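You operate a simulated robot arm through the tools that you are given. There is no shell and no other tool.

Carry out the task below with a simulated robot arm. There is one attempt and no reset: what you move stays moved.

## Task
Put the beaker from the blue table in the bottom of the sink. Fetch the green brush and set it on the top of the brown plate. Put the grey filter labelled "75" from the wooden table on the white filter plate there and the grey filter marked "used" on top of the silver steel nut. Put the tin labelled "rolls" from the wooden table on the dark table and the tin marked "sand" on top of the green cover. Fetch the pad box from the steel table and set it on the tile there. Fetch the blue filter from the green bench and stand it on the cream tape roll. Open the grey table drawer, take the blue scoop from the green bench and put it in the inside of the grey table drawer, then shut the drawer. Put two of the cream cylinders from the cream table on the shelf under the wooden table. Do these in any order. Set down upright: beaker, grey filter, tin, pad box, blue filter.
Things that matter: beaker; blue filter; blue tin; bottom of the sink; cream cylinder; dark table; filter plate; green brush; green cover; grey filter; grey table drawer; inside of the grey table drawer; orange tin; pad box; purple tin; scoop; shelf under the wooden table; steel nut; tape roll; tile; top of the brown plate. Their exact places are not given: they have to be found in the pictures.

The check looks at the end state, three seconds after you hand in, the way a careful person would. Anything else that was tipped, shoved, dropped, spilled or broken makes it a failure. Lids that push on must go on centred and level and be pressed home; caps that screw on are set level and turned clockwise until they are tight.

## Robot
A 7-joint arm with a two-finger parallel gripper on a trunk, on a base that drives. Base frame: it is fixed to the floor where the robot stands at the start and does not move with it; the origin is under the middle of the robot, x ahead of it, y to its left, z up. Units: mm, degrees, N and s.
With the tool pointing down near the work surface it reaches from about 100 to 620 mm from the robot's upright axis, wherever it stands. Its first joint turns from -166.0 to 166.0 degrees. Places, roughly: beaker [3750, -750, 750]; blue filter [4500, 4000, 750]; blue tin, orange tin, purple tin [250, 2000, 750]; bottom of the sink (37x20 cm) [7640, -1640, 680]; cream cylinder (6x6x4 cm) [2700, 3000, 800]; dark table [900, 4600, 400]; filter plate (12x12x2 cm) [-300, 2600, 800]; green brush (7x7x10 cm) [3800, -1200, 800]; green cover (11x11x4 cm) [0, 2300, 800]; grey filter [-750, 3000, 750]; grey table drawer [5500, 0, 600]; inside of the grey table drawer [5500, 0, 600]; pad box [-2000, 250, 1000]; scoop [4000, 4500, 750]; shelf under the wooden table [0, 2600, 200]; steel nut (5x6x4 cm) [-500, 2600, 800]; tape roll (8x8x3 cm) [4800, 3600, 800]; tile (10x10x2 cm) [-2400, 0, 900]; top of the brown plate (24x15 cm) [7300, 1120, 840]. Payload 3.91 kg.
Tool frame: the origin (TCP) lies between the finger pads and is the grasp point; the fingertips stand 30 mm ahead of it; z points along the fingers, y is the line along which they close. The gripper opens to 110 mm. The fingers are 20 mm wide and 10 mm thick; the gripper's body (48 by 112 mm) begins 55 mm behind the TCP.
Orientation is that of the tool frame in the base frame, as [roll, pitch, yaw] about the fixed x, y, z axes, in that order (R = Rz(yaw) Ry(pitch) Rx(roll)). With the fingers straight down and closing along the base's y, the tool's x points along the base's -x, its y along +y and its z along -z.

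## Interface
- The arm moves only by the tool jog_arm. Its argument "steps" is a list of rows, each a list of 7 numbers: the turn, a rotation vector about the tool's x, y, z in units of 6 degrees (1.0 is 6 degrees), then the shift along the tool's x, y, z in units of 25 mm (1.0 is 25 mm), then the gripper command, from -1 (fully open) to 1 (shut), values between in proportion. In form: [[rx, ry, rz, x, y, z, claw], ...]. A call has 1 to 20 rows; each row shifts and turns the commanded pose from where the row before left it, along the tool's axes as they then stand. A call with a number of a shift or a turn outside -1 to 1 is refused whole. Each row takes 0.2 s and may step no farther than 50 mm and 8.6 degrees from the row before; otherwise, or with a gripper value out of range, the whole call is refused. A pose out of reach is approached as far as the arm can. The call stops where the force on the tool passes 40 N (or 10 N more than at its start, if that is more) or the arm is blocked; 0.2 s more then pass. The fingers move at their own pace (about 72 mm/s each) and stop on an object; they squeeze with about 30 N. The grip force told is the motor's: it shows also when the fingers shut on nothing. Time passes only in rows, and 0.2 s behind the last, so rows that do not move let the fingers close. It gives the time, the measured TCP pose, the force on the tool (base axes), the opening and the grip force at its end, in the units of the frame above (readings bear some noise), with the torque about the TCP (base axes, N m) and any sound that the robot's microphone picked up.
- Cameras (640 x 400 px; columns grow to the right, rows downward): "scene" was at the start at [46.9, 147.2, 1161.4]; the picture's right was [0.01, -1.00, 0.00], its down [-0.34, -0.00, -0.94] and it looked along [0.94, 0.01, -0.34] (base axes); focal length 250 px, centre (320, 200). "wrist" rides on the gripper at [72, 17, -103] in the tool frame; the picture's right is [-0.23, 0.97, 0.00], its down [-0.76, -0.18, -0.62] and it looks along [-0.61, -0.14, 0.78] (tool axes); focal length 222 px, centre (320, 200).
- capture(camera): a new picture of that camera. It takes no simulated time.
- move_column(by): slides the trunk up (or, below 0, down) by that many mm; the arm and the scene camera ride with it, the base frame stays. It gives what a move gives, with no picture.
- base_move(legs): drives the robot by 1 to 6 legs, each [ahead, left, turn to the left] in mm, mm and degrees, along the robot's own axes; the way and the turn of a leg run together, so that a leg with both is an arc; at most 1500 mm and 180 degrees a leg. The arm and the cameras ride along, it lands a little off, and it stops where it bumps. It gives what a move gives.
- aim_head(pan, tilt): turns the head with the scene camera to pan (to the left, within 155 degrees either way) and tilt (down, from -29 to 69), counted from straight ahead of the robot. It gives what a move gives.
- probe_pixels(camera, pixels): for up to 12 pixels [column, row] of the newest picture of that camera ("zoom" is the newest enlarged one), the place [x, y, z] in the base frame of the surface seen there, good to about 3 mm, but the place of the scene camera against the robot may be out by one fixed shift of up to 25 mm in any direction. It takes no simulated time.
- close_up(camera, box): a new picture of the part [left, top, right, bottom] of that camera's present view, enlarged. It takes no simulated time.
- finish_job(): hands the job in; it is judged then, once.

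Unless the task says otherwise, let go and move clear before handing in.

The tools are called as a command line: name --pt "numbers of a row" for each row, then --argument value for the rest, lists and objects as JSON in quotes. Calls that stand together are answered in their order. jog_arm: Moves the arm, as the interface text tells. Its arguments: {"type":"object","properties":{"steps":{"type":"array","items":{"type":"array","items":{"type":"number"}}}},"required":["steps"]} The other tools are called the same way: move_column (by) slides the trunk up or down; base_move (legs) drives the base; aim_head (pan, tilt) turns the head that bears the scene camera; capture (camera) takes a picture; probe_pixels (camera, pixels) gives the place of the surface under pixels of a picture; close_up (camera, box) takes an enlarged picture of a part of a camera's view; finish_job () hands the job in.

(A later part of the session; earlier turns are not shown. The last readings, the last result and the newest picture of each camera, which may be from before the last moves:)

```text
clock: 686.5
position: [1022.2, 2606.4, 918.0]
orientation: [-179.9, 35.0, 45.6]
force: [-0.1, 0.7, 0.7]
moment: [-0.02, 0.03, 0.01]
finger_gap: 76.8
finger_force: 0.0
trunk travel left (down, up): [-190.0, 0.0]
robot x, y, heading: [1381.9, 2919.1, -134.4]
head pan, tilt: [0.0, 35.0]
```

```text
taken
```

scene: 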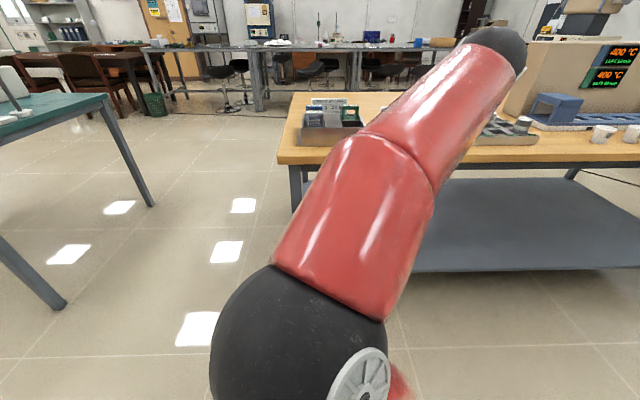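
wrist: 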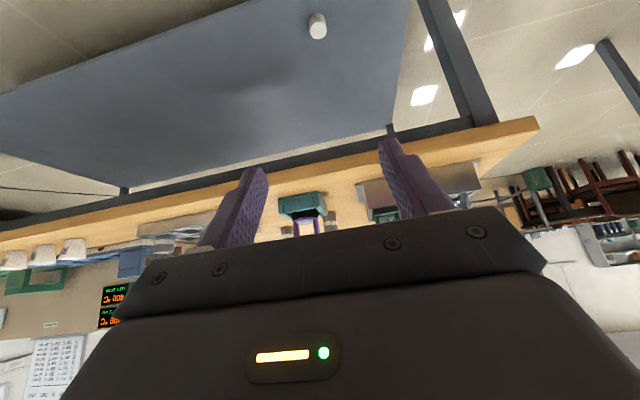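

The elbow sticks out about 260 mm to the left at z≈1000, which is fine for these aisles. Driving back round to the cream table for the second cylinder.

base_move --legs '[[0, 0, 0.7], [0, 1400, 0], [0, 1400, 0], [0, 440, 0]]'

aim_head --pan 150 --tilt 25

capture --camera "scene"

```text
clock: 702.7
position: [3387.3, 369.5, 919.4]
orientation: [-179.9, 35.1, 46.1]
force: [-0.4, -1.7, -1.0]
moment: [0.0, 0.01, -0.03]
finger_gap: 77.3
finger_force: 0.1
trunk travel left (down, up): [-190.0, 0.0]
robot x, y, heading: [3743.4, 684.7, -133.5]
head pan, tilt: [0.0, 35.0]
```

```text
clock: 705.0
position: [3387.7, 368.6, 918.9]
orientation: [-180.0, 34.9, 46.1]
force: [-0.5, -0.5, -0.6]
moment: [0.02, 0.0, 0.03]
finger_gap: 77.0
finger_force: 0.0
trunk travel left (down, up): [-190.0, 0.0]
robot x, y, heading: [3744.1, 683.9, -133.6]
head pan, tilt: [150.0, 25.0]
```

```text
taken
```

scene: 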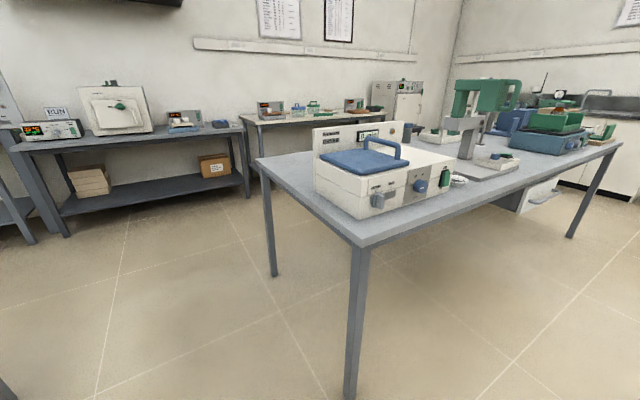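

Centred on the gap. Backing through it and then right along the back aisle.

base_move --legs '[[-1000, 0, 0], [-940, 0, 0], [0, -1250, 0], [0, -1200, 0]]'

aim_head --pan 20 --tilt 30

capture --camera "scene"

capture --camera "wrist"

```text
clock: 726.2
position: [2921.7, 3442.4, 918.5]
orientation: [-179.9, 35.1, 46.4]
force: [-0.1, 0.7, 0.4]
moment: [0.03, 0.0, 0.04]
finger_gap: 76.9
finger_force: 0.1
trunk travel left (down, up): [-190.0, 0.0]
robot x, y, heading: [3277.6, 3758.8, -133.3]
head pan, tilt: [150.0, 25.0]
```

```text
clock: 728.3
position: [2922.3, 3441.5, 920.3]
orientation: [-180.0, 35.0, 46.3]
force: [-0.1, -0.8, 0.2]
moment: [0.01, -0.01, -0.01]
finger_gap: 77.0
finger_force: 0.0
trunk travel left (down, up): [-190.0, 0.0]
robot x, y, heading: [3273.8, 3760.6, -133.4]
head pan, tilt: [20.0, 30.0]
```

```text
taken
```

scene: 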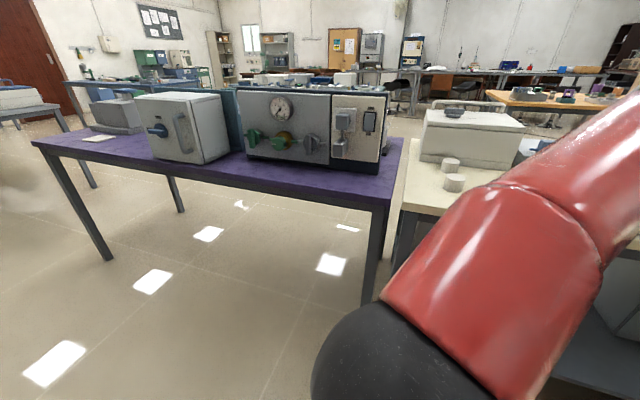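

```text
taken
```

wrist: 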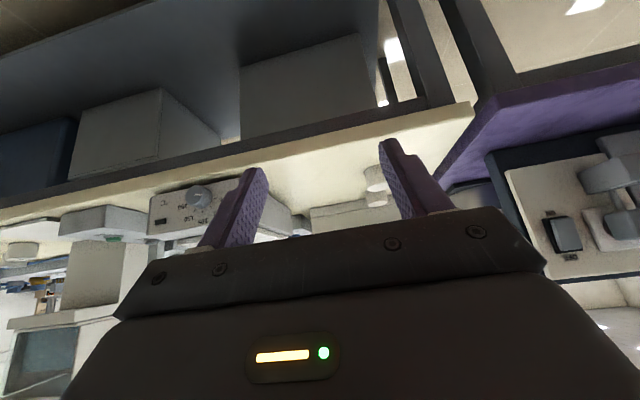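

Cylinder B is at (455,182), A at (450,163). I'll retract a little and drive 380 mm closer.

jog_arm --pt "0 0 0 0.82 0 -0.57 -0.4" --pt "0 0 0 0.82 0 -0.57 -0.4" --pt "0 0 0 0.82 0 -0.57 -0.4" --pt "0 0 0 0 0 0 -0.4"

base_move --legs '[[385, 0, 0]]'

capture --camera "wrist"

capture --camera "scene"

```text
clock: 729.3
position: [2976.0, 3495.8, 919.5]
orientation: [-179.9, 35.1, 46.5]
force: [-0.8, -0.1, -0.4]
moment: [-0.02, 0.03, -0.01]
finger_gap: 76.8
finger_force: 0.0
trunk travel left (down, up): [-190.0, 0.0]
robot x, y, heading: [3277.3, 3758.7, -133.2]
head pan, tilt: [20.0, 30.0]
```

```text
clock: 731.8
position: [2711.1, 3217.9, 918.7]
orientation: [-179.8, 35.0, 46.1]
force: [0.2, 0.2, 0.0]
moment: [-0.03, 0.01, 0.01]
finger_gap: 76.8
finger_force: 0.1
trunk travel left (down, up): [-190.0, 0.0]
robot x, y, heading: [3013.9, 3486.2, -133.3]
head pan, tilt: [20.0, 30.0]
```

```text
taken
```

wrist: 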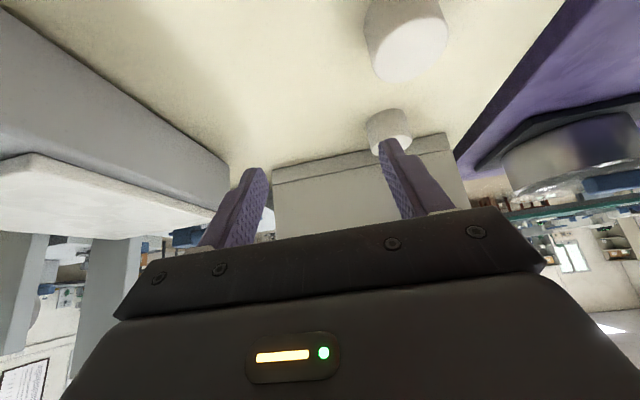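

```text
taken
```

scene: 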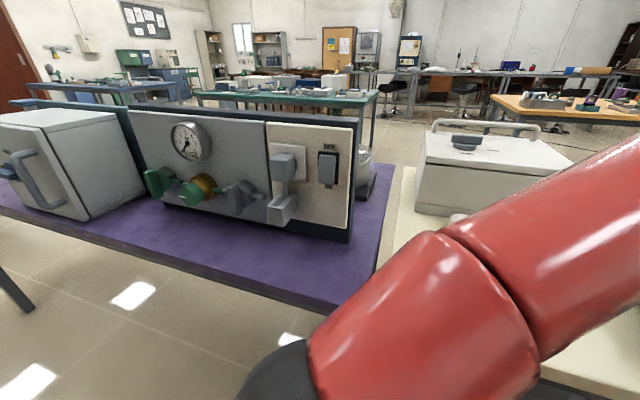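

B is at (408,45) in the wrist view, back and left of the grasp point. Probing B and A.

probe_pixels --camera "wrist" --pixels '[[408, 50], [375, 45], [446, 35], [405, 78], [415, 25], [390, 128], [330, 160], [520, 40]]'

```text
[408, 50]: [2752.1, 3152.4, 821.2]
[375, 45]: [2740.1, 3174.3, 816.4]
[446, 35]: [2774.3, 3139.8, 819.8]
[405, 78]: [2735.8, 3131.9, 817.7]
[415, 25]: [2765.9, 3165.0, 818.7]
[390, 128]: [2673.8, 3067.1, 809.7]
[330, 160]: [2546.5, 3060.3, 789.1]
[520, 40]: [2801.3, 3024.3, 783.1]
```

B's centre is (2754,3153), top z 820. Moving over it with the tilted tool.

jog_arm --pt "0 0 0 0.14 0.76 0.5 -0.45" --pt "0 0 0 0.14 0.76 0.5 -0.45" --pt "0 0 0 0.14 0.76 0.5 -0.45" --pt "0 0 0 0.14 0.76 0.5 -0.45" --pt "0 0 0 0 0 0 -0.45"

capture --camera "wrist"

```text
clock: 733.0
position: [2753.4, 3154.7, 871.0]
orientation: [-179.7, 34.9, 46.0]
force: [0.7, -0.3, -0.4]
moment: [-0.02, 0.03, 0.02]
finger_gap: 79.9
finger_force: 0.1
trunk travel left (down, up): [-190.0, 0.0]
robot x, y, heading: [3012.7, 3477.9, -133.7]
head pan, tilt: [20.0, 30.0]
```

```text
taken
```

wrist: 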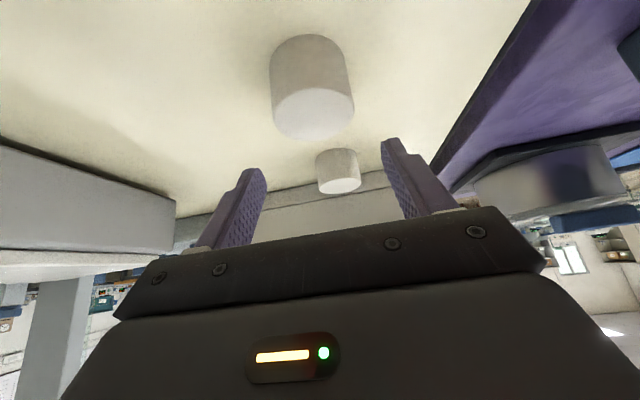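

B is nearly centred (315,113). Fine-probing its rim.

probe_pixels --camera "wrist" --pixels '[[277, 112], [351, 105], [314, 137], [314, 95], [314, 115]]'

```text
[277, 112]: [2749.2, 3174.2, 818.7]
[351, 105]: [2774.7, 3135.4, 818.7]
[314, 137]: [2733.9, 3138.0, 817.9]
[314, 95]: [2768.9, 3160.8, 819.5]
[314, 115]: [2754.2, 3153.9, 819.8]
```

Needs about 4.5 mm to the left. Adjusting, descending to z≈813 and gripping.

jog_arm --pt "0 0 0 0.44 0.18 0.63 -0.45" --pt "0 0 0 0.44 0 0.63 -0.45" --pt "0 0 0 0.36 0 0.52 -0.45" --pt "0 0 0 0 0 0 -0.45"

capture --camera "wrist"

```text
clock: 734.0
position: [2756.8, 3149.5, 815.5]
orientation: [-179.9, 35.1, 46.2]
force: [1.1, 0.1, 0.6]
moment: [0.01, 0.0, 0.02]
finger_gap: 80.1
finger_force: 0.0
trunk travel left (down, up): [-190.0, 0.0]
robot x, y, heading: [3013.5, 3481.7, -133.5]
head pan, tilt: [20.0, 30.0]
```

```text
taken
```

wrist: 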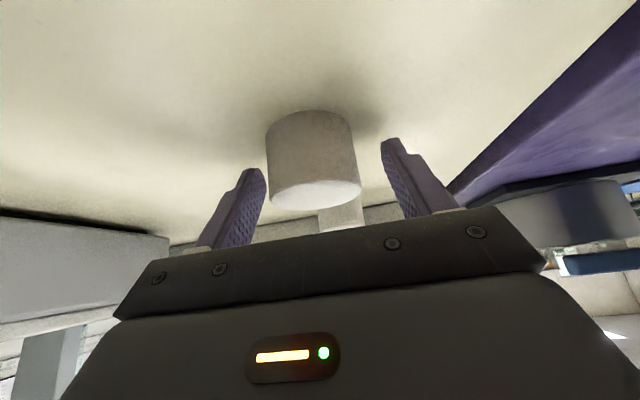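

Good enough. Lowering 2.5 mm, closing, and lifting slightly.

jog_arm --pt "0 0 0 0.06 -0.08 0.08 -0.45" --pt "0 0 0 0 0 0 -0.45" --pt "0 0 0 0 0 0 1" --pt "0 0 0 0 0 0 1" --pt "0 0 0 0 0 0 1" --pt "0 0 0 0 0 0 1" --pt "0 0 0 -0.06 0 -0.08 1" --pt "0 0 0 -0.12 0 -0.16 1" --pt "0 0 0 -0.2 0 -0.3 1" --pt "0 0 0 0 0 0 1"

capture --camera "wrist"

```text
clock: 736.2
position: [2754.9, 3152.4, 830.0]
orientation: [-179.9, 35.1, 46.0]
force: [0.0, -0.5, -0.2]
moment: [-0.01, -0.01, 0.03]
finger_gap: 52.6
finger_force: 30.3
trunk travel left (down, up): [-190.0, 0.0]
robot x, y, heading: [3013.0, 3478.7, -133.5]
head pan, tilt: [20.0, 30.0]
```

```text
taken
```

wrist: 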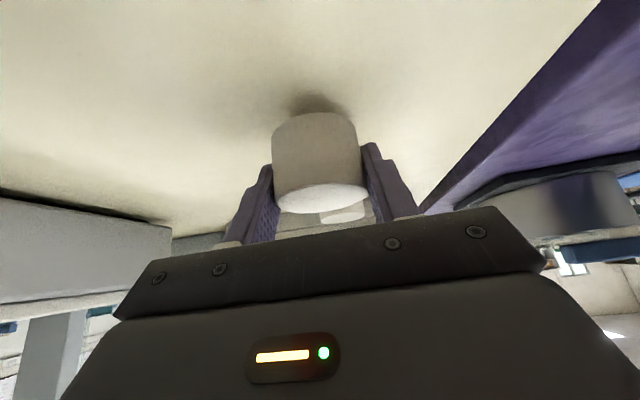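

Second cylinder held. Lifting and driving back round to the wooden table's shelf.

jog_arm --pt "0 0 0 -0.5 0 -0.7 1" --pt "0 0 0 -0.57 0 -0.82 1" --pt "0 0 0 -0.57 0 -0.82 1" --pt "0 0 0 -0.57 0 -0.82 1" --pt "0 0 0 0 0 0 1"

base_move --legs '[[-420, 0, 0], [0, 1250, 0], [0, 1220, 0]]'

aim_head --pan 25 --tilt 20

capture --camera "scene"

```text
clock: 737.4
position: [2754.1, 3152.4, 925.0]
orientation: [-179.8, 35.0, 46.1]
force: [-0.4, 0.2, -0.2]
moment: [-0.02, 0.02, 0.0]
finger_gap: 52.5
finger_force: 30.1
trunk travel left (down, up): [-190.0, 0.0]
robot x, y, heading: [3010.4, 3478.6, -133.6]
head pan, tilt: [20.0, 30.0]
```

```text
clock: 751.5
position: [4803.3, 1779.6, 924.9]
orientation: [-180.0, 35.1, 44.7]
force: [0.5, 0.0, -0.4]
moment: [-0.01, 0.01, 0.02]
finger_gap: 52.6
finger_force: 29.9
trunk travel left (down, up): [-190.0, 0.0]
robot x, y, heading: [5070.2, 2100.2, -135.0]
head pan, tilt: [20.0, 30.0]
```

```text
clock: 752.2
position: [4803.2, 1778.3, 926.2]
orientation: [-179.8, 35.0, 44.6]
force: [0.7, -0.2, 0.0]
moment: [0.01, -0.04, 0.02]
finger_gap: 52.9
finger_force: 29.8
trunk travel left (down, up): [-190.0, 0.0]
robot x, y, heading: [5070.7, 2102.0, -135.0]
head pan, tilt: [25.0, 20.0]
```

```text
taken
```

scene: 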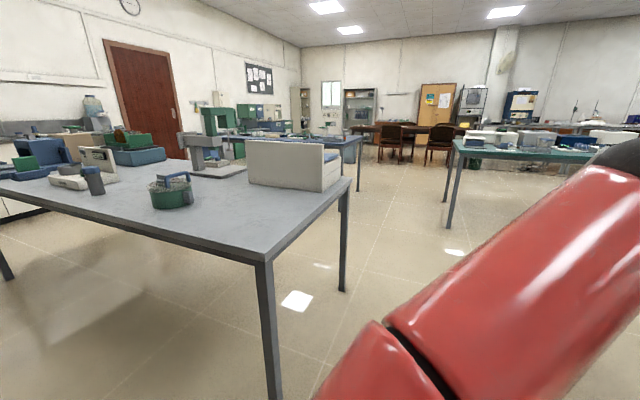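

Aligned with the gap. Squaring up and going through, then right to the shelf.

base_move --legs '[[0, 0, 1.5], [1000, 0, 0], [960, 0, 0]]'

base_move --legs '[[0, -1200, 0], [0, -1200, 0], [0, -1060, 0]]'

aim_head --pan 15 --tilt 30

capture --camera "scene"

capture --camera "wrist"

```text
clock: 762.2
position: [3472.9, 388.8, 925.5]
orientation: [-179.9, 35.0, 45.6]
force: [-0.6, 1.2, -0.8]
moment: [0.02, 0.05, 0.04]
finger_gap: 52.4
finger_force: 30.4
trunk travel left (down, up): [-190.0, 0.0]
robot x, y, heading: [3730.1, 715.5, -134.1]
head pan, tilt: [25.0, 20.0]
```

```text
clock: 779.1
position: [986.5, 2812.4, 925.7]
orientation: [-180.0, 35.0, 44.4]
force: [-0.7, -0.1, -0.9]
moment: [-0.01, 0.0, -0.02]
finger_gap: 52.7
finger_force: 30.3
trunk travel left (down, up): [-190.0, 0.0]
robot x, y, heading: [1253.2, 3138.3, -135.5]
head pan, tilt: [25.0, 20.0]
```

```text
clock: 779.8
position: [987.8, 2812.9, 926.0]
orientation: [-180.0, 35.0, 44.3]
force: [-0.2, -0.3, -0.2]
moment: [0.02, 0.0, 0.0]
finger_gap: 53.0
finger_force: 30.4
trunk travel left (down, up): [-190.0, 0.0]
robot x, y, heading: [1256.7, 3135.5, -135.1]
head pan, tilt: [15.0, 30.0]
```

```text
taken
```

scene: 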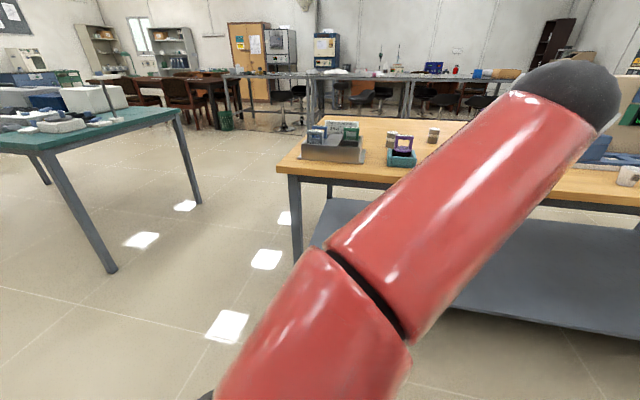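

```text
taken
```

wrist: 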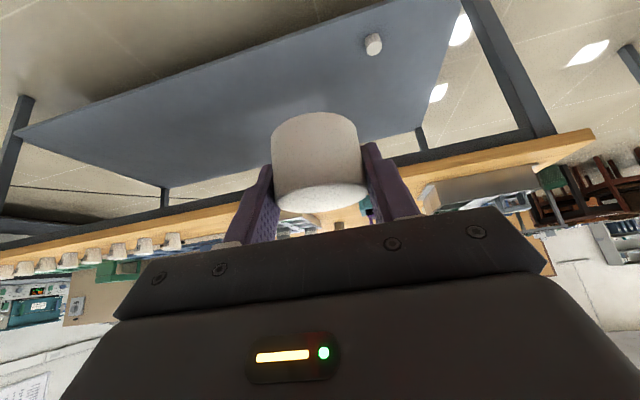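

The first cylinder is visible on the shelf at (372,43). I'm 165 mm further along. Lowering the trunk and arm in the open aisle as before.

base_move --legs '[[0, 0, 1.6]]'

move_column --by -190

jog_arm --pt "0 0 0 -0.82 0 0.57 1" --pt "0 0 0 -0.82 0 0.57 1" --pt "0 0 0 -0.4 0 0.28 1" --pt "0 0 0 0.5 0 0.7 1" --pt "0 0 0 0.57 0 0.82 1" --pt "0 0 0 0.57 0 0.82 1" --pt "0 0 0 0.57 0 0.82 1" --pt "0 0 0 0.57 0 0.82 1" --pt "0 0 0 0.57 0 0.82 1" --pt "0 0 0 0.57 0 0.82 1" --pt "0 0 0 0.57 0 0.82 1" --pt "0 0 0 0.57 0 0.82 1" --pt "0 0 0 0.57 0 0.82 1" --pt "0 0 0 0 0 0 1"

capture --camera "scene"

```text
clock: 780.6
position: [996.6, 2804.9, 927.4]
orientation: [-179.9, 34.9, 46.0]
force: [0.4, 0.5, -0.5]
moment: [-0.02, 0.02, 0.02]
finger_gap: 52.5
finger_force: 30.3
trunk travel left (down, up): [-190.0, 0.0]
robot x, y, heading: [1251.6, 3136.0, -133.6]
head pan, tilt: [15.0, 30.0]
```

```text
clock: 782.6
position: [996.1, 2805.6, 735.2]
orientation: [-179.8, 35.0, 46.1]
force: [-1.0, 1.3, 0.3]
moment: [0.01, 0.03, -0.01]
finger_gap: 52.7
finger_force: 29.5
trunk travel left (down, up): [0.0, 190.0]
robot x, y, heading: [1257.7, 3132.6, -133.5]
head pan, tilt: [15.0, 30.0]
```

```text
clock: 785.6
position: [950.9, 2760.7, 493.1]
orientation: [-179.9, 35.1, 46.0]
force: [-0.2, -0.4, 0.1]
moment: [-0.02, 0.01, -0.01]
finger_gap: 52.5
finger_force: 30.3
trunk travel left (down, up): [0.0, 190.0]
robot x, y, heading: [1250.6, 3134.8, -133.7]
head pan, tilt: [15.0, 30.0]
```

```text
taken
```

scene: 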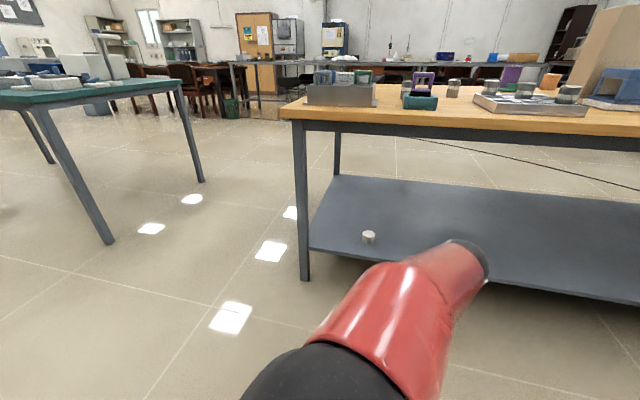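

The first cylinder stands on the shelf at (368,237). Continuing down 200 mm.

jog_arm --pt "0 0 0 0.57 0 0.82 1" --pt "0 0 0 0.57 0 0.82 1" --pt "0 0 0 0.57 0 0.82 1" --pt "0 0 0 0.57 0 0.82 1" --pt "0 0 0 0.57 0 0.82 1" --pt "0 0 0 0.57 0 0.82 1" --pt "0 0 0 0.57 0 0.82 1" --pt "0 0 0 0.57 0 0.82 1" --pt "0 0 0 0 0 0 1"

capture --camera "scene"

capture --camera "wrist"

```text
clock: 787.6
position: [951.3, 2760.0, 294.3]
orientation: [-179.9, 35.0, 46.0]
force: [0.4, 1.2, -0.7]
moment: [0.0, -0.05, -0.03]
finger_gap: 52.5
finger_force: 29.9
out of reach, approached as far as the arm can: row 5
trunk travel left (down, up): [0.0, 190.0]
robot x, y, heading: [1254.3, 3129.9, -133.9]
head pan, tilt: [15.0, 30.0]
```

```text
taken
```

scene: 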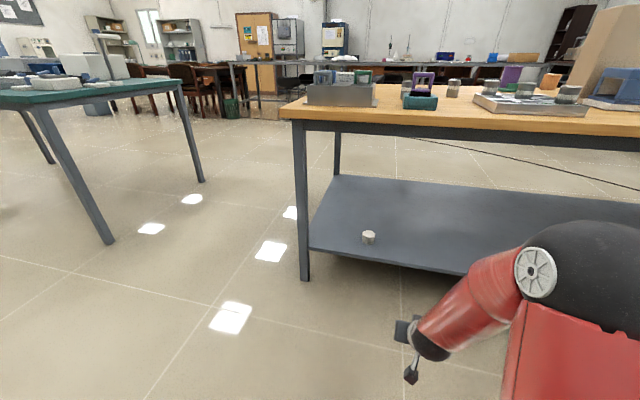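

```text
taken
```

wrist: 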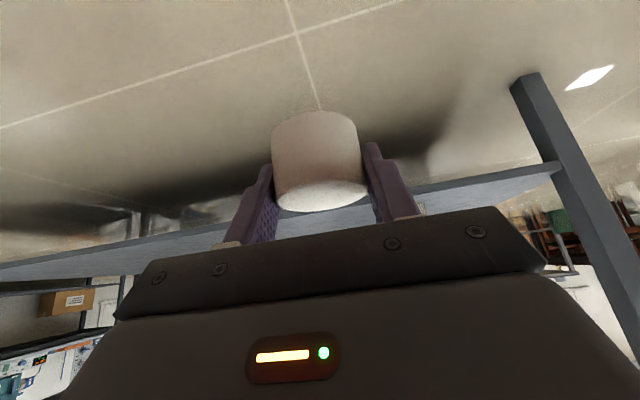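

The elbow is back on the right. Probing its forward extent before driving in.

probe_pixels --camera "scene" --pixels '[[540, 240], [590, 240], [520, 260], [490, 290], [450, 330], [600, 330], [368, 236]]'

base_move --legs '[[250, 0, 0]]'

capture --camera "wrist"

```text
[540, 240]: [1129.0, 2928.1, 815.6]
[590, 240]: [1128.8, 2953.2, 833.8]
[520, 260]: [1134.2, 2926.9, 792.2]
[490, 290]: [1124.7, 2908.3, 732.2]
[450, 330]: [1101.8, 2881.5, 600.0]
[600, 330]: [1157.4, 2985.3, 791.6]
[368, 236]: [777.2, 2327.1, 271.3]
```

```text
clock: 789.5
position: [778.0, 2578.5, 294.8]
orientation: [-180.0, 35.1, 46.2]
force: [0.4, -0.3, -0.5]
moment: [-0.02, 0.02, -0.04]
finger_gap: 52.5
finger_force: 30.0
trunk travel left (down, up): [0.0, 190.0]
robot x, y, heading: [1083.3, 2952.6, -133.4]
head pan, tilt: [15.0, 30.0]
```

```text
taken
```

wrist: 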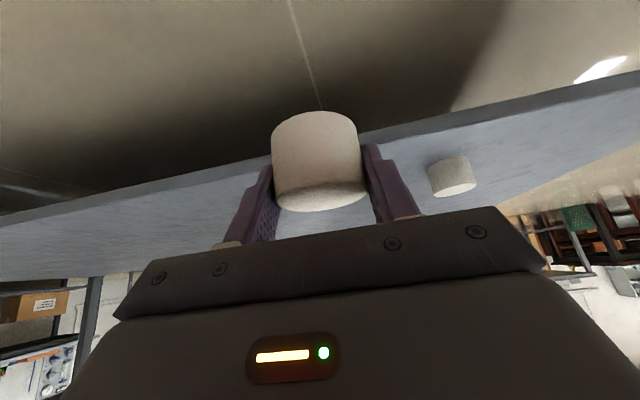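

Elbow is about 235 mm ahead, leaving over 90 mm to the table edge. Driving in 205 mm more.

base_move --legs '[[205, 0, 0]]'

capture --camera "wrist"

jog_arm --pt "0 0 0 0.4 0 0.57 1" --pt "0 0 0 0.28 0 0.41 1" --pt "0 0 0 0.1 0 0.14 1" --pt "0 0 0 0.03 0 0.05 1" --pt "0 0 0 0 0 0 1"

```text
clock: 791.1
position: [637.8, 2431.4, 294.9]
orientation: [-179.8, 35.0, 46.0]
force: [0.4, 0.2, 0.5]
moment: [-0.04, 0.02, -0.02]
finger_gap: 52.6
finger_force: 29.9
trunk travel left (down, up): [0.0, 190.0]
robot x, y, heading: [939.4, 2806.8, -133.8]
head pan, tilt: [15.0, 30.0]
```

```text
taken
```

wrist: 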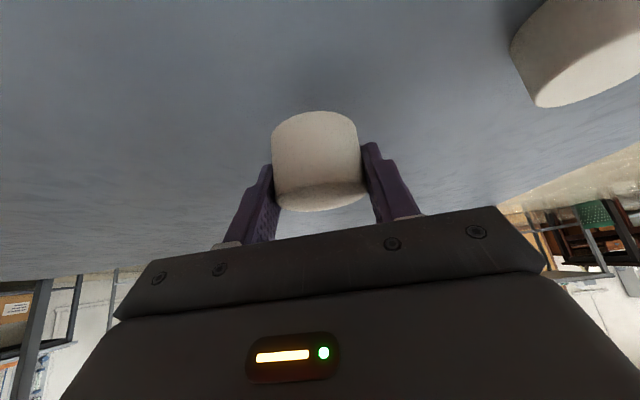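

```text
clock: 792.3
position: [638.6, 2431.0, 259.5]
orientation: [-179.9, 35.0, 46.2]
force: [-0.8, -0.3, 0.0]
moment: [0.02, -0.01, 0.03]
finger_gap: 52.7
finger_force: 29.8
trunk travel left (down, up): [0.0, 190.0]
robot x, y, heading: [936.3, 2800.5, -133.5]
head pan, tilt: [15.0, 30.0]
```

Almost there; small steps down.

jog_arm --pt "0 0 0 0.034 0 0.05 1" --pt "0 0 0 0.034 0 0.05 1" --pt "0 0 0 0.034 0 0.05 1" --pt "0 0 0 0 0 0 1"

jog_arm --pt "0 0 0 0.02 0 0.03 1" --pt "0 0 0 0.02 0 0.03 1" --pt "0 0 0 0 0 0 1"

```text
clock: 793.3
position: [638.5, 2430.7, 255.3]
orientation: [-179.9, 35.0, 46.1]
force: [0.2, -0.2, -0.6]
moment: [-0.02, 0.02, -0.01]
finger_gap: 52.7
finger_force: 30.4
trunk travel left (down, up): [0.0, 190.0]
robot x, y, heading: [940.7, 2804.3, -133.8]
head pan, tilt: [15.0, 30.0]
```

```text
clock: 794.1
position: [639.1, 2430.5, 253.5]
orientation: [-179.8, 35.1, 46.0]
force: [2.5, 3.7, 12.3]
moment: [0.0, -0.04, 0.01]
finger_gap: 52.5
finger_force: 30.0
trunk travel left (down, up): [0.0, 190.0]
robot x, y, heading: [943.1, 2806.1, -133.3]
head pan, tilt: [15.0, 30.0]
```

Contact at 12 N. Releasing, rising, backing out.

jog_arm --pt "0 0 0 0 0 0 0.2" --pt "0 0 0 0 0 0 -0.2" --pt "0 0 0 0 0 0 -0.4" --pt "0 0 0 0 0 0 -0.4" --pt "0 0 0 -0.2 0 -0.3 -0.4" --pt "0 0 0 -0.4 0 -0.57 -0.4" --pt "0 0 0 -0.5 0 -0.72 -0.4" --pt "0 0 0 -0.2 0 -0.3 -0.4" --pt "0 0 0 0 0 0 -0.4"

capture --camera "wrist"

base_move --legs '[[-430, 0, 0]]'

capture --camera "scene"

```text
clock: 796.1
position: [639.0, 2432.3, 311.3]
orientation: [-179.9, 34.9, 46.1]
force: [0.0, 0.0, 0.1]
moment: [-0.01, -0.01, 0.01]
finger_gap: 77.2
finger_force: 0.1
trunk travel left (down, up): [0.0, 190.0]
robot x, y, heading: [939.7, 2805.0, -133.5]
head pan, tilt: [15.0, 30.0]
```

```text
taken
```

wrist: 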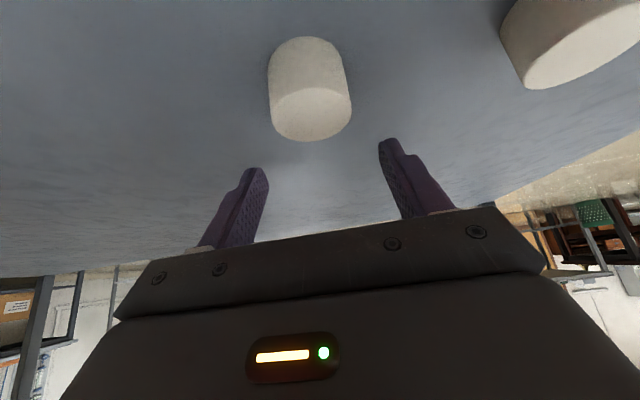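

```text
clock: 798.7
position: [937.8, 2744.9, 311.7]
orientation: [-179.9, 35.0, 46.0]
force: [-0.6, 0.2, 0.3]
moment: [0.01, 0.01, -0.01]
finger_gap: 76.7
finger_force: 0.0
trunk travel left (down, up): [0.0, 190.0]
robot x, y, heading: [1235.6, 3119.2, -133.6]
head pan, tilt: [15.0, 30.0]
```

```text
taken
```

scene: 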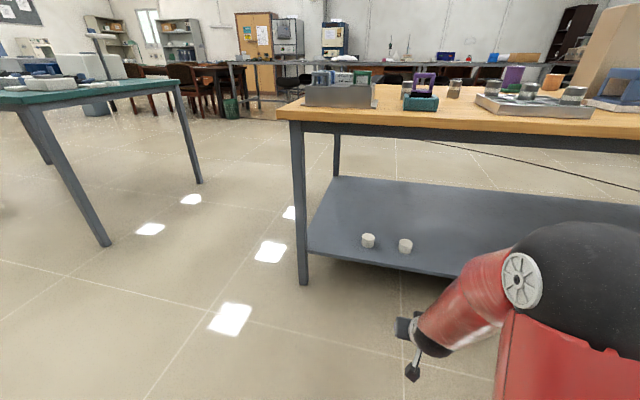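

Both cylinders stand on the shelf ((368,240) and (405,246)). Last job: the pad box on the steel table. Raising the arm and trunk, then driving round the wooden table to the front.

jog_arm --pt "0 0 0 -0.5 0 -0.7 -0.4" --pt "0 0 0 -0.57 0 -0.82 -0.4" --pt "0 0 0 -0.57 0 -0.82 -0.4" --pt "0 0 0 -0.57 0 -0.82 -0.4" --pt "0 0 0 -0.57 0 -0.82 -0.4" --pt "0 0 0 -0.57 0 -0.82 -0.4" --pt "0 0 0 -0.57 0 -0.82 -0.4" --pt "0 0 0 -0.57 0 -0.82 -0.4" --pt "0 0 0 -0.57 0 -0.82 -0.4" --pt "0 0 0 -0.57 0 -0.82 -0.4" --pt "0 0 0 -0.57 0 -0.82 -0.4" --pt "0 0 0 -0.57 0 -0.82 -0.4" --pt "0 0 0 -0.57 0 -0.82 -0.4" --pt "0 0 0 -0.57 0 -0.82 -0.4" --pt "0 0 0 -0.57 0 -0.82 -0.4" --pt "0 0 0 -0.57 0 -0.82 -0.4" --pt "0 0 0 -0.57 0 -0.82 -0.4"

move_column --by 190

capture --camera "scene"

```text
clock: 802.3
position: [937.9, 2743.9, 732.1]
orientation: [-179.9, 35.0, 46.0]
force: [0.3, 1.6, 0.7]
moment: [-0.02, 0.01, -0.04]
finger_gap: 77.1
finger_force: 0.0
trunk travel left (down, up): [0.0, 190.0]
robot x, y, heading: [1241.5, 3117.3, -133.7]
head pan, tilt: [15.0, 30.0]
```

```text
clock: 804.4
position: [938.5, 2745.5, 922.1]
orientation: [-179.9, 35.0, 46.0]
force: [0.3, 0.0, -0.4]
moment: [-0.01, 0.0, 0.0]
finger_gap: 76.9
finger_force: 0.2
trunk travel left (down, up): [-190.0, 0.0]
robot x, y, heading: [1237.7, 3116.3, -133.8]
head pan, tilt: [15.0, 30.0]
```

```text
taken
```

scene: 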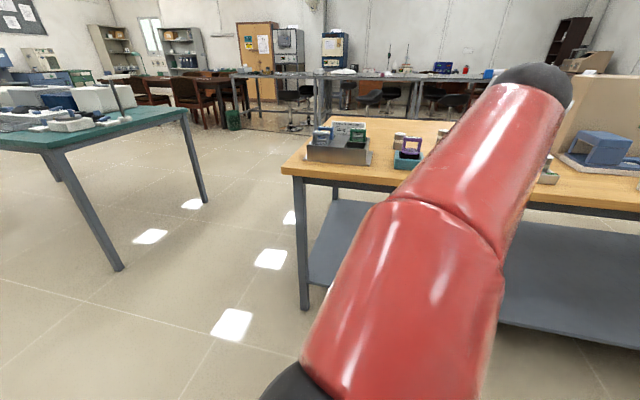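

The steel table is visible across the room near (410,72). Zooming that way.

close_up --camera "scene" --box '[280, 40, 520, 140]'

probe_pixels --camera "scene" --pixels '[[438, 69], [466, 69], [405, 68], [340, 74], [490, 78], [385, 80], [440, 110], [520, 76]]'

```text
2.67 times, centred on (400, 90) of scene
```

zoom: 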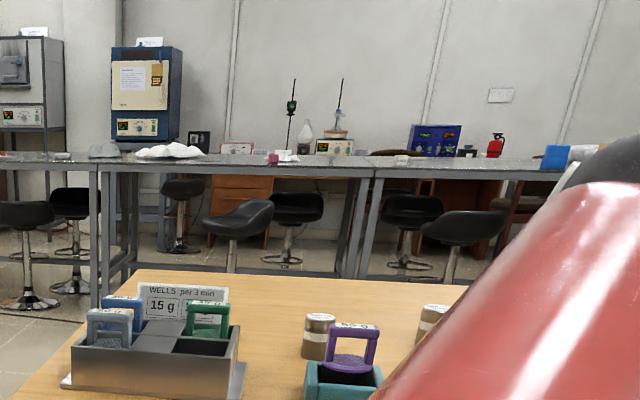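

```text
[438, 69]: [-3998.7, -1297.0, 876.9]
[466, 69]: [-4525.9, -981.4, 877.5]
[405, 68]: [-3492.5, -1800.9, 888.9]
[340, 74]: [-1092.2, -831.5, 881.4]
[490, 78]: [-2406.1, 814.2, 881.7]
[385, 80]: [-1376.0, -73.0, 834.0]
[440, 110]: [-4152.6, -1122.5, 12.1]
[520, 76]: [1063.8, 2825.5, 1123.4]
```

The steel table's front edge is at v≈−2465. I'll drive left to the gap beside the wooden table, then ahead into the front area and look again.

base_move --legs '[[0, 1090, 0], [1000, 0, 0], [1000, 0, 0], [900, 0, 0]]'

aim_head --pan -35 --tilt 20

capture --camera "scene"

aim_head --pan 20 --tilt 20

capture --camera "scene"

```text
clock: 824.0
position: [-290.3, -126.2, 922.3]
orientation: [-179.9, 35.1, 46.1]
force: [-0.4, -1.1, -0.1]
moment: [-0.02, -0.02, 0.02]
finger_gap: 76.6
finger_force: 0.0
trunk travel left (down, up): [-190.0, 0.0]
robot x, y, heading: [12.9, 244.3, -133.5]
head pan, tilt: [15.0, 30.0]
```

```text
clock: 825.2
position: [-291.2, -125.1, 922.2]
orientation: [-180.0, 35.0, 46.0]
force: [-0.3, 0.3, 0.9]
moment: [0.0, -0.02, -0.01]
finger_gap: 77.4
finger_force: 0.0
trunk travel left (down, up): [-190.0, 0.0]
robot x, y, heading: [11.2, 252.6, -133.6]
head pan, tilt: [-35.0, 20.0]
```

```text
taken
```

scene: 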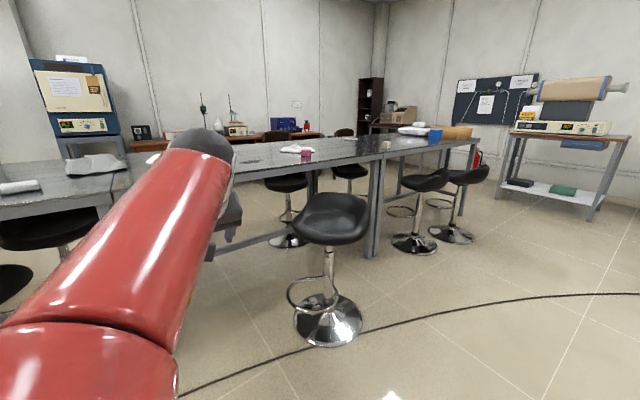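

```text
clock: 826.5
position: [-290.9, -126.0, 922.4]
orientation: [-179.9, 35.0, 46.0]
force: [0.2, -0.2, 0.6]
moment: [0.0, -0.02, 0.0]
finger_gap: 77.2
finger_force: 0.1
trunk travel left (down, up): [-190.0, 0.0]
robot x, y, heading: [12.0, 246.6, -133.9]
head pan, tilt: [20.0, 20.0]
```

```text
taken
```

scene: 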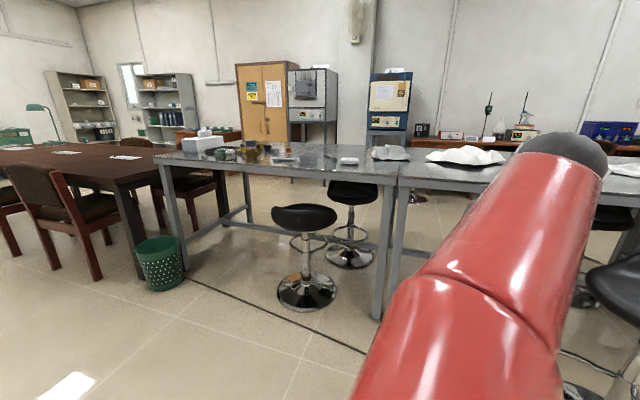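

The pad box should be around column 345–390 here. Looking again that way and zooming.

aim_head --pan -42 --tilt 15

close_up --camera "scene" --box '[240, 100, 480, 230]'

capture --camera "scene"

```text
clock: 827.8
position: [-290.7, -126.9, 922.5]
orientation: [-180.0, 35.0, 46.0]
force: [0.5, 0.5, -0.2]
moment: [0.01, -0.01, 0.01]
finger_gap: 77.0
finger_force: 0.1
trunk travel left (down, up): [-190.0, 0.0]
robot x, y, heading: [13.2, 247.1, -133.7]
head pan, tilt: [-42.0, 15.0]
```

```text
2.67 times, centred on (360, 165) of scene
```

zoom: 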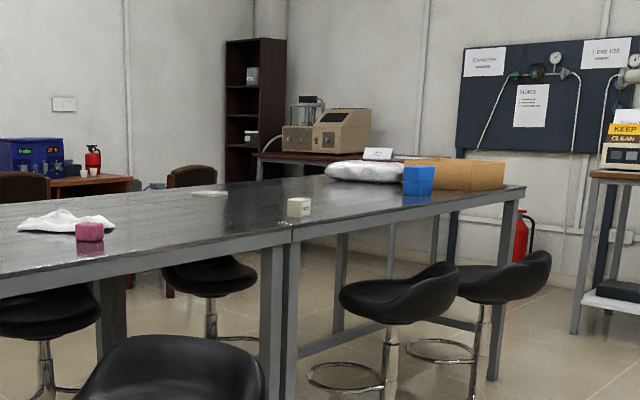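

```text
taken
```

scene: 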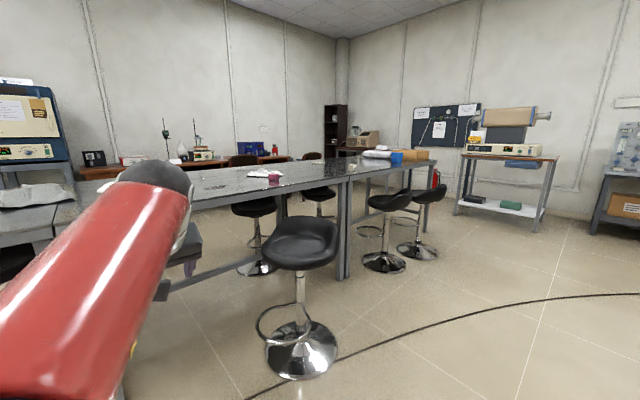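

There's a cream box at (352,168), a flat white tile at (318,162), a magenta box (274,177) and a blue box (397,157). Probing them.

probe_pixels --camera "scene" --pixels '[[352, 168], [318, 162], [274, 177], [397, 157], [345, 178], [250, 200], [430, 160], [380, 152], [345, 250], [300, 375], [383, 262], [417, 248]]'

close_up --camera "scene" --box '[300, 145, 420, 205]'

```text
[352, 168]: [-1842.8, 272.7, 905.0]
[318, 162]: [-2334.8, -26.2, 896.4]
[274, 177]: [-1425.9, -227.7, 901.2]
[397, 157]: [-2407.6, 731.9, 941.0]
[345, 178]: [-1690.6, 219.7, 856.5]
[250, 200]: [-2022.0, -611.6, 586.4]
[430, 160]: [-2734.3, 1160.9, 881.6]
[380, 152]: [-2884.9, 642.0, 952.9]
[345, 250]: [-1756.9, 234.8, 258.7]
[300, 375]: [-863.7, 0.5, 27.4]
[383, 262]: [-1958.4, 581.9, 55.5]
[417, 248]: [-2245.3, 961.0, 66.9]
```

```text
5.33 times, centred on (360, 175) of scene
```

zoom: 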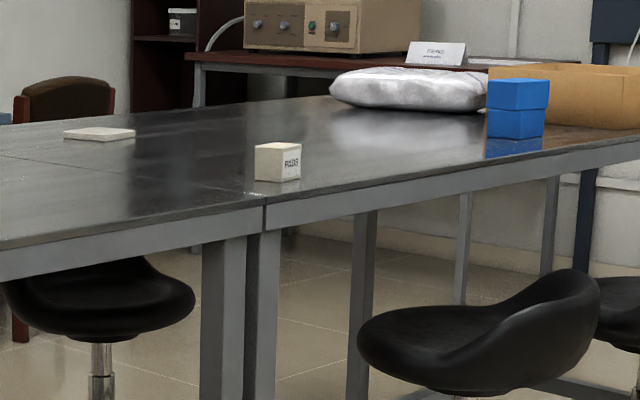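

The cream box labelled "PADS" (about (−1854,282)) is near the front edge, but the white tile (about (−2346,−17)) is some 620 mm in, nearer the back side. Stools stand in front at u≈−92, 1102 and 1571. I'll move between the first two and look over the table at the back side.

base_move --legs '[[0, -1000, 0], [350, 0, 0]]'

aim_head --pan -15 --tilt 20

capture --camera "scene"

aim_head --pan -60 --tilt 20

capture --camera "scene"

```text
clock: 834.9
position: [-1258.1, 324.9, 922.5]
orientation: [-179.9, 35.0, 45.9]
force: [0.0, -0.6, 0.5]
moment: [0.0, 0.0, -0.02]
finger_gap: 77.1
finger_force: 0.1
trunk travel left (down, up): [-190.0, 0.0]
robot x, y, heading: [-956.4, 695.0, -133.9]
head pan, tilt: [-42.0, 15.0]
```

```text
clock: 835.8
position: [-1258.8, 324.2, 922.9]
orientation: [-179.8, 35.0, 45.9]
force: [-0.1, -0.7, 0.4]
moment: [-0.02, 0.02, 0.0]
finger_gap: 77.1
finger_force: 0.1
trunk travel left (down, up): [-190.0, 0.0]
robot x, y, heading: [-956.4, 698.7, -133.6]
head pan, tilt: [-15.0, 20.0]
```

```text
taken
```

scene: 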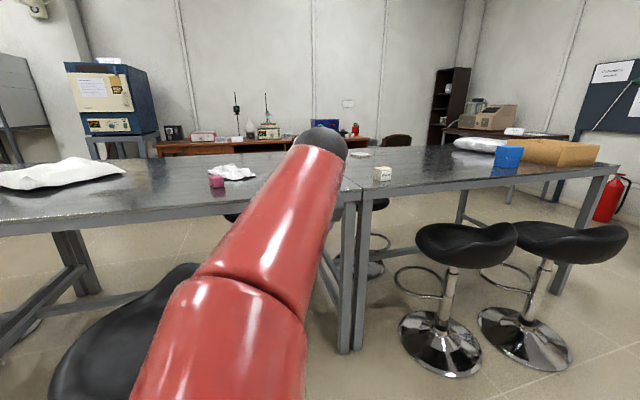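

```text
clock: 836.9
position: [-1258.0, 324.4, 921.5]
orientation: [180.0, 35.0, 45.9]
force: [0.7, 0.3, -0.9]
moment: [-0.01, -0.04, 0.0]
finger_gap: 77.1
finger_force: 0.2
trunk travel left (down, up): [-190.0, 0.0]
robot x, y, heading: [-955.8, 697.5, -133.8]
head pan, tilt: [-60.0, 20.0]
```

```text
taken
```

scene: 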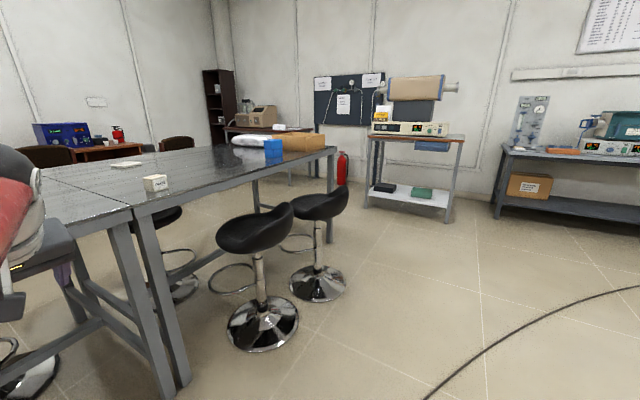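

From here: PADS at (155,182), tile at (127,165), table's left end at (335,152). Probing layout for a route round the left end.

probe_pixels --camera "scene" --pixels '[[127, 164], [155, 177], [333, 152], [262, 325], [318, 283], [185, 285], [342, 183], [370, 203], [447, 222], [175, 152], [240, 170], [60, 180]]'

close_up --camera "scene" --box '[30, 90, 350, 270]'

```text
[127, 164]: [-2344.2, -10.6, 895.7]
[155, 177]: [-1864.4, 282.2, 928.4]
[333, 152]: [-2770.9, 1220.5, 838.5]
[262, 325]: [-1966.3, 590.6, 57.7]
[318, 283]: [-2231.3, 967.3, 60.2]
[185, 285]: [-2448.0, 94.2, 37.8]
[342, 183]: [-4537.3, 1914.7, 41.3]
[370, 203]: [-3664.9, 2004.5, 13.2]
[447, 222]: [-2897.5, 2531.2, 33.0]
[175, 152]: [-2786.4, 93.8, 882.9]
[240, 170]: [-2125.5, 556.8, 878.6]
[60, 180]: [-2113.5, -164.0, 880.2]
```

```text
2.00 times, centred on (190, 180) of scene
```

zoom: 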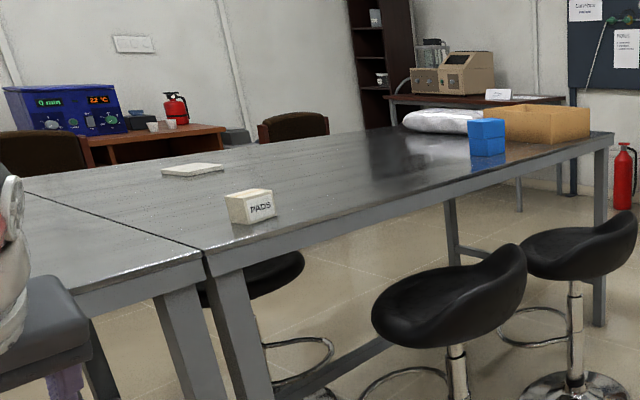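

Table top is z≈870, PADS top ≈918, tile top ≈885. I'll first fetch PADS from the front, standing between the stools (u≈580). Retracting/raising the hand, then moving in.

jog_arm --pt "0 0 0 0.82 0 -0.57 -0.4" --pt "0 0 0 0.82 0 -0.57 -0.4" --pt "0 0 0 0.82 0 -0.57 -0.4" --pt "0 0 0 0.6 0 -0.4 -0.4" --pt "0 0 0 -0.4 0 -0.6 -1" --pt "0 0 0 -0.4 0 -0.6 -1" --pt "0 0 0 0 0 0 -1"

base_move --legs '[[0, -120, 0], [400, 0, 0]]'

aim_head --pan -35 --tilt 35

capture --camera "scene"

capture --camera "wrist"

```text
clock: 838.5
position: [-1193.2, 389.9, 957.2]
orientation: [-179.9, 34.9, 46.0]
force: [0.4, 0.3, -0.7]
moment: [0.02, 0.01, 0.03]
finger_gap: 110.2
finger_force: 0.0
trunk travel left (down, up): [-190.0, 0.0]
robot x, y, heading: [-957.6, 696.7, -133.7]
head pan, tilt: [-60.0, 20.0]
```

```text
clock: 841.8
position: [-1559.6, 181.6, 957.4]
orientation: [-179.9, 35.0, 46.1]
force: [0.5, -0.3, 0.6]
moment: [0.01, 0.01, 0.02]
finger_gap: 110.2
finger_force: 0.1
trunk travel left (down, up): [-190.0, 0.0]
robot x, y, heading: [-1323.0, 488.4, -133.7]
head pan, tilt: [-60.0, 20.0]
```

```text
clock: 842.7
position: [-1559.1, 181.5, 957.6]
orientation: [-179.9, 34.9, 46.0]
force: [-0.8, 0.3, 0.0]
moment: [-0.02, 0.01, -0.02]
finger_gap: 109.7
finger_force: 0.0
trunk travel left (down, up): [-190.0, 0.0]
robot x, y, heading: [-1321.8, 485.8, -133.9]
head pan, tilt: [-35.0, 35.0]
```

```text
taken
```

scene: 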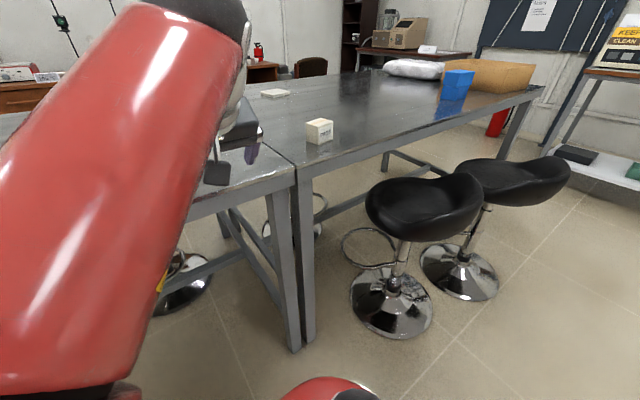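

```text
taken
```

wrist: 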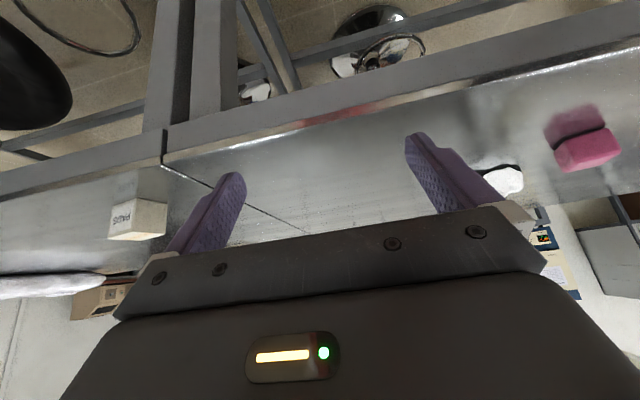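

PADS is at (320,130) in the scene and (137,216) in the wrist view. Zooming and probing its corners.

close_up --camera "scene" --box '[280, 100, 360, 160]'

probe_pixels --camera "scene" --pixels '[[319, 122], [308, 121], [318, 127], [331, 124], [320, 119], [319, 140], [308, 135], [331, 136], [275, 93], [300, 150]]'

close_up --camera "wrist" --box '[70, 160, 210, 260]'

probe_pixels --camera "wrist" --pixels '[[112, 236], [162, 234], [165, 212], [116, 210], [138, 222], [120, 200], [160, 195], [137, 235]]'

```text
6.67 times, centred on (320, 130) of scene
```

zoom: 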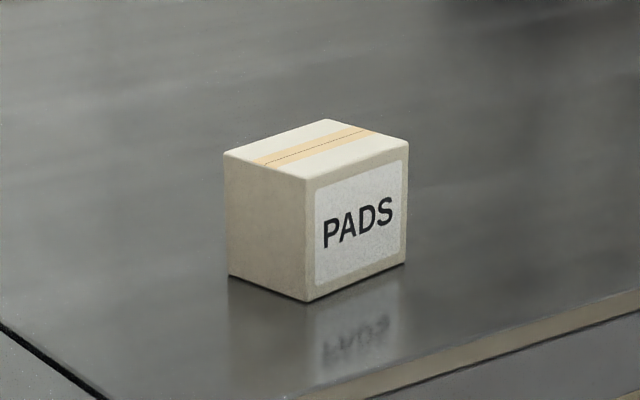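

```text
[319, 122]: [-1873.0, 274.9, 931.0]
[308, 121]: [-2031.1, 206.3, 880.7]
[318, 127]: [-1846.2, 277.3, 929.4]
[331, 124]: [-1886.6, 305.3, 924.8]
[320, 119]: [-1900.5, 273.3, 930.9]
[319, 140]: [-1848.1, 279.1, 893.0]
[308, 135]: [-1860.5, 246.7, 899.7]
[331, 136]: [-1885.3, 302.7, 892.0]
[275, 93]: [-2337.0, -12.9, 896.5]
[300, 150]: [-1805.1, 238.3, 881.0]
```

```text
4.00 times, centred on (140, 210) of wrist
```

zoom: 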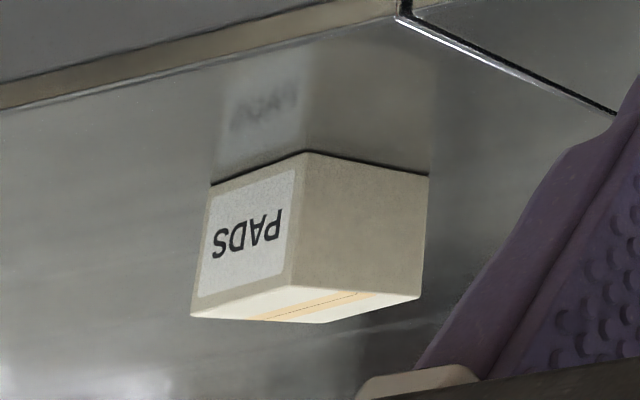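

```text
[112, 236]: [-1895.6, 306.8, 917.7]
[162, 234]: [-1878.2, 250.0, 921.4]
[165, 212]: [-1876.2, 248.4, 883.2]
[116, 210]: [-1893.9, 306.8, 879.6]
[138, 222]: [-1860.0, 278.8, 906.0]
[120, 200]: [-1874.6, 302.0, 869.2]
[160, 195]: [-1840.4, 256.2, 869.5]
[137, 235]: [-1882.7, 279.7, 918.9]
```

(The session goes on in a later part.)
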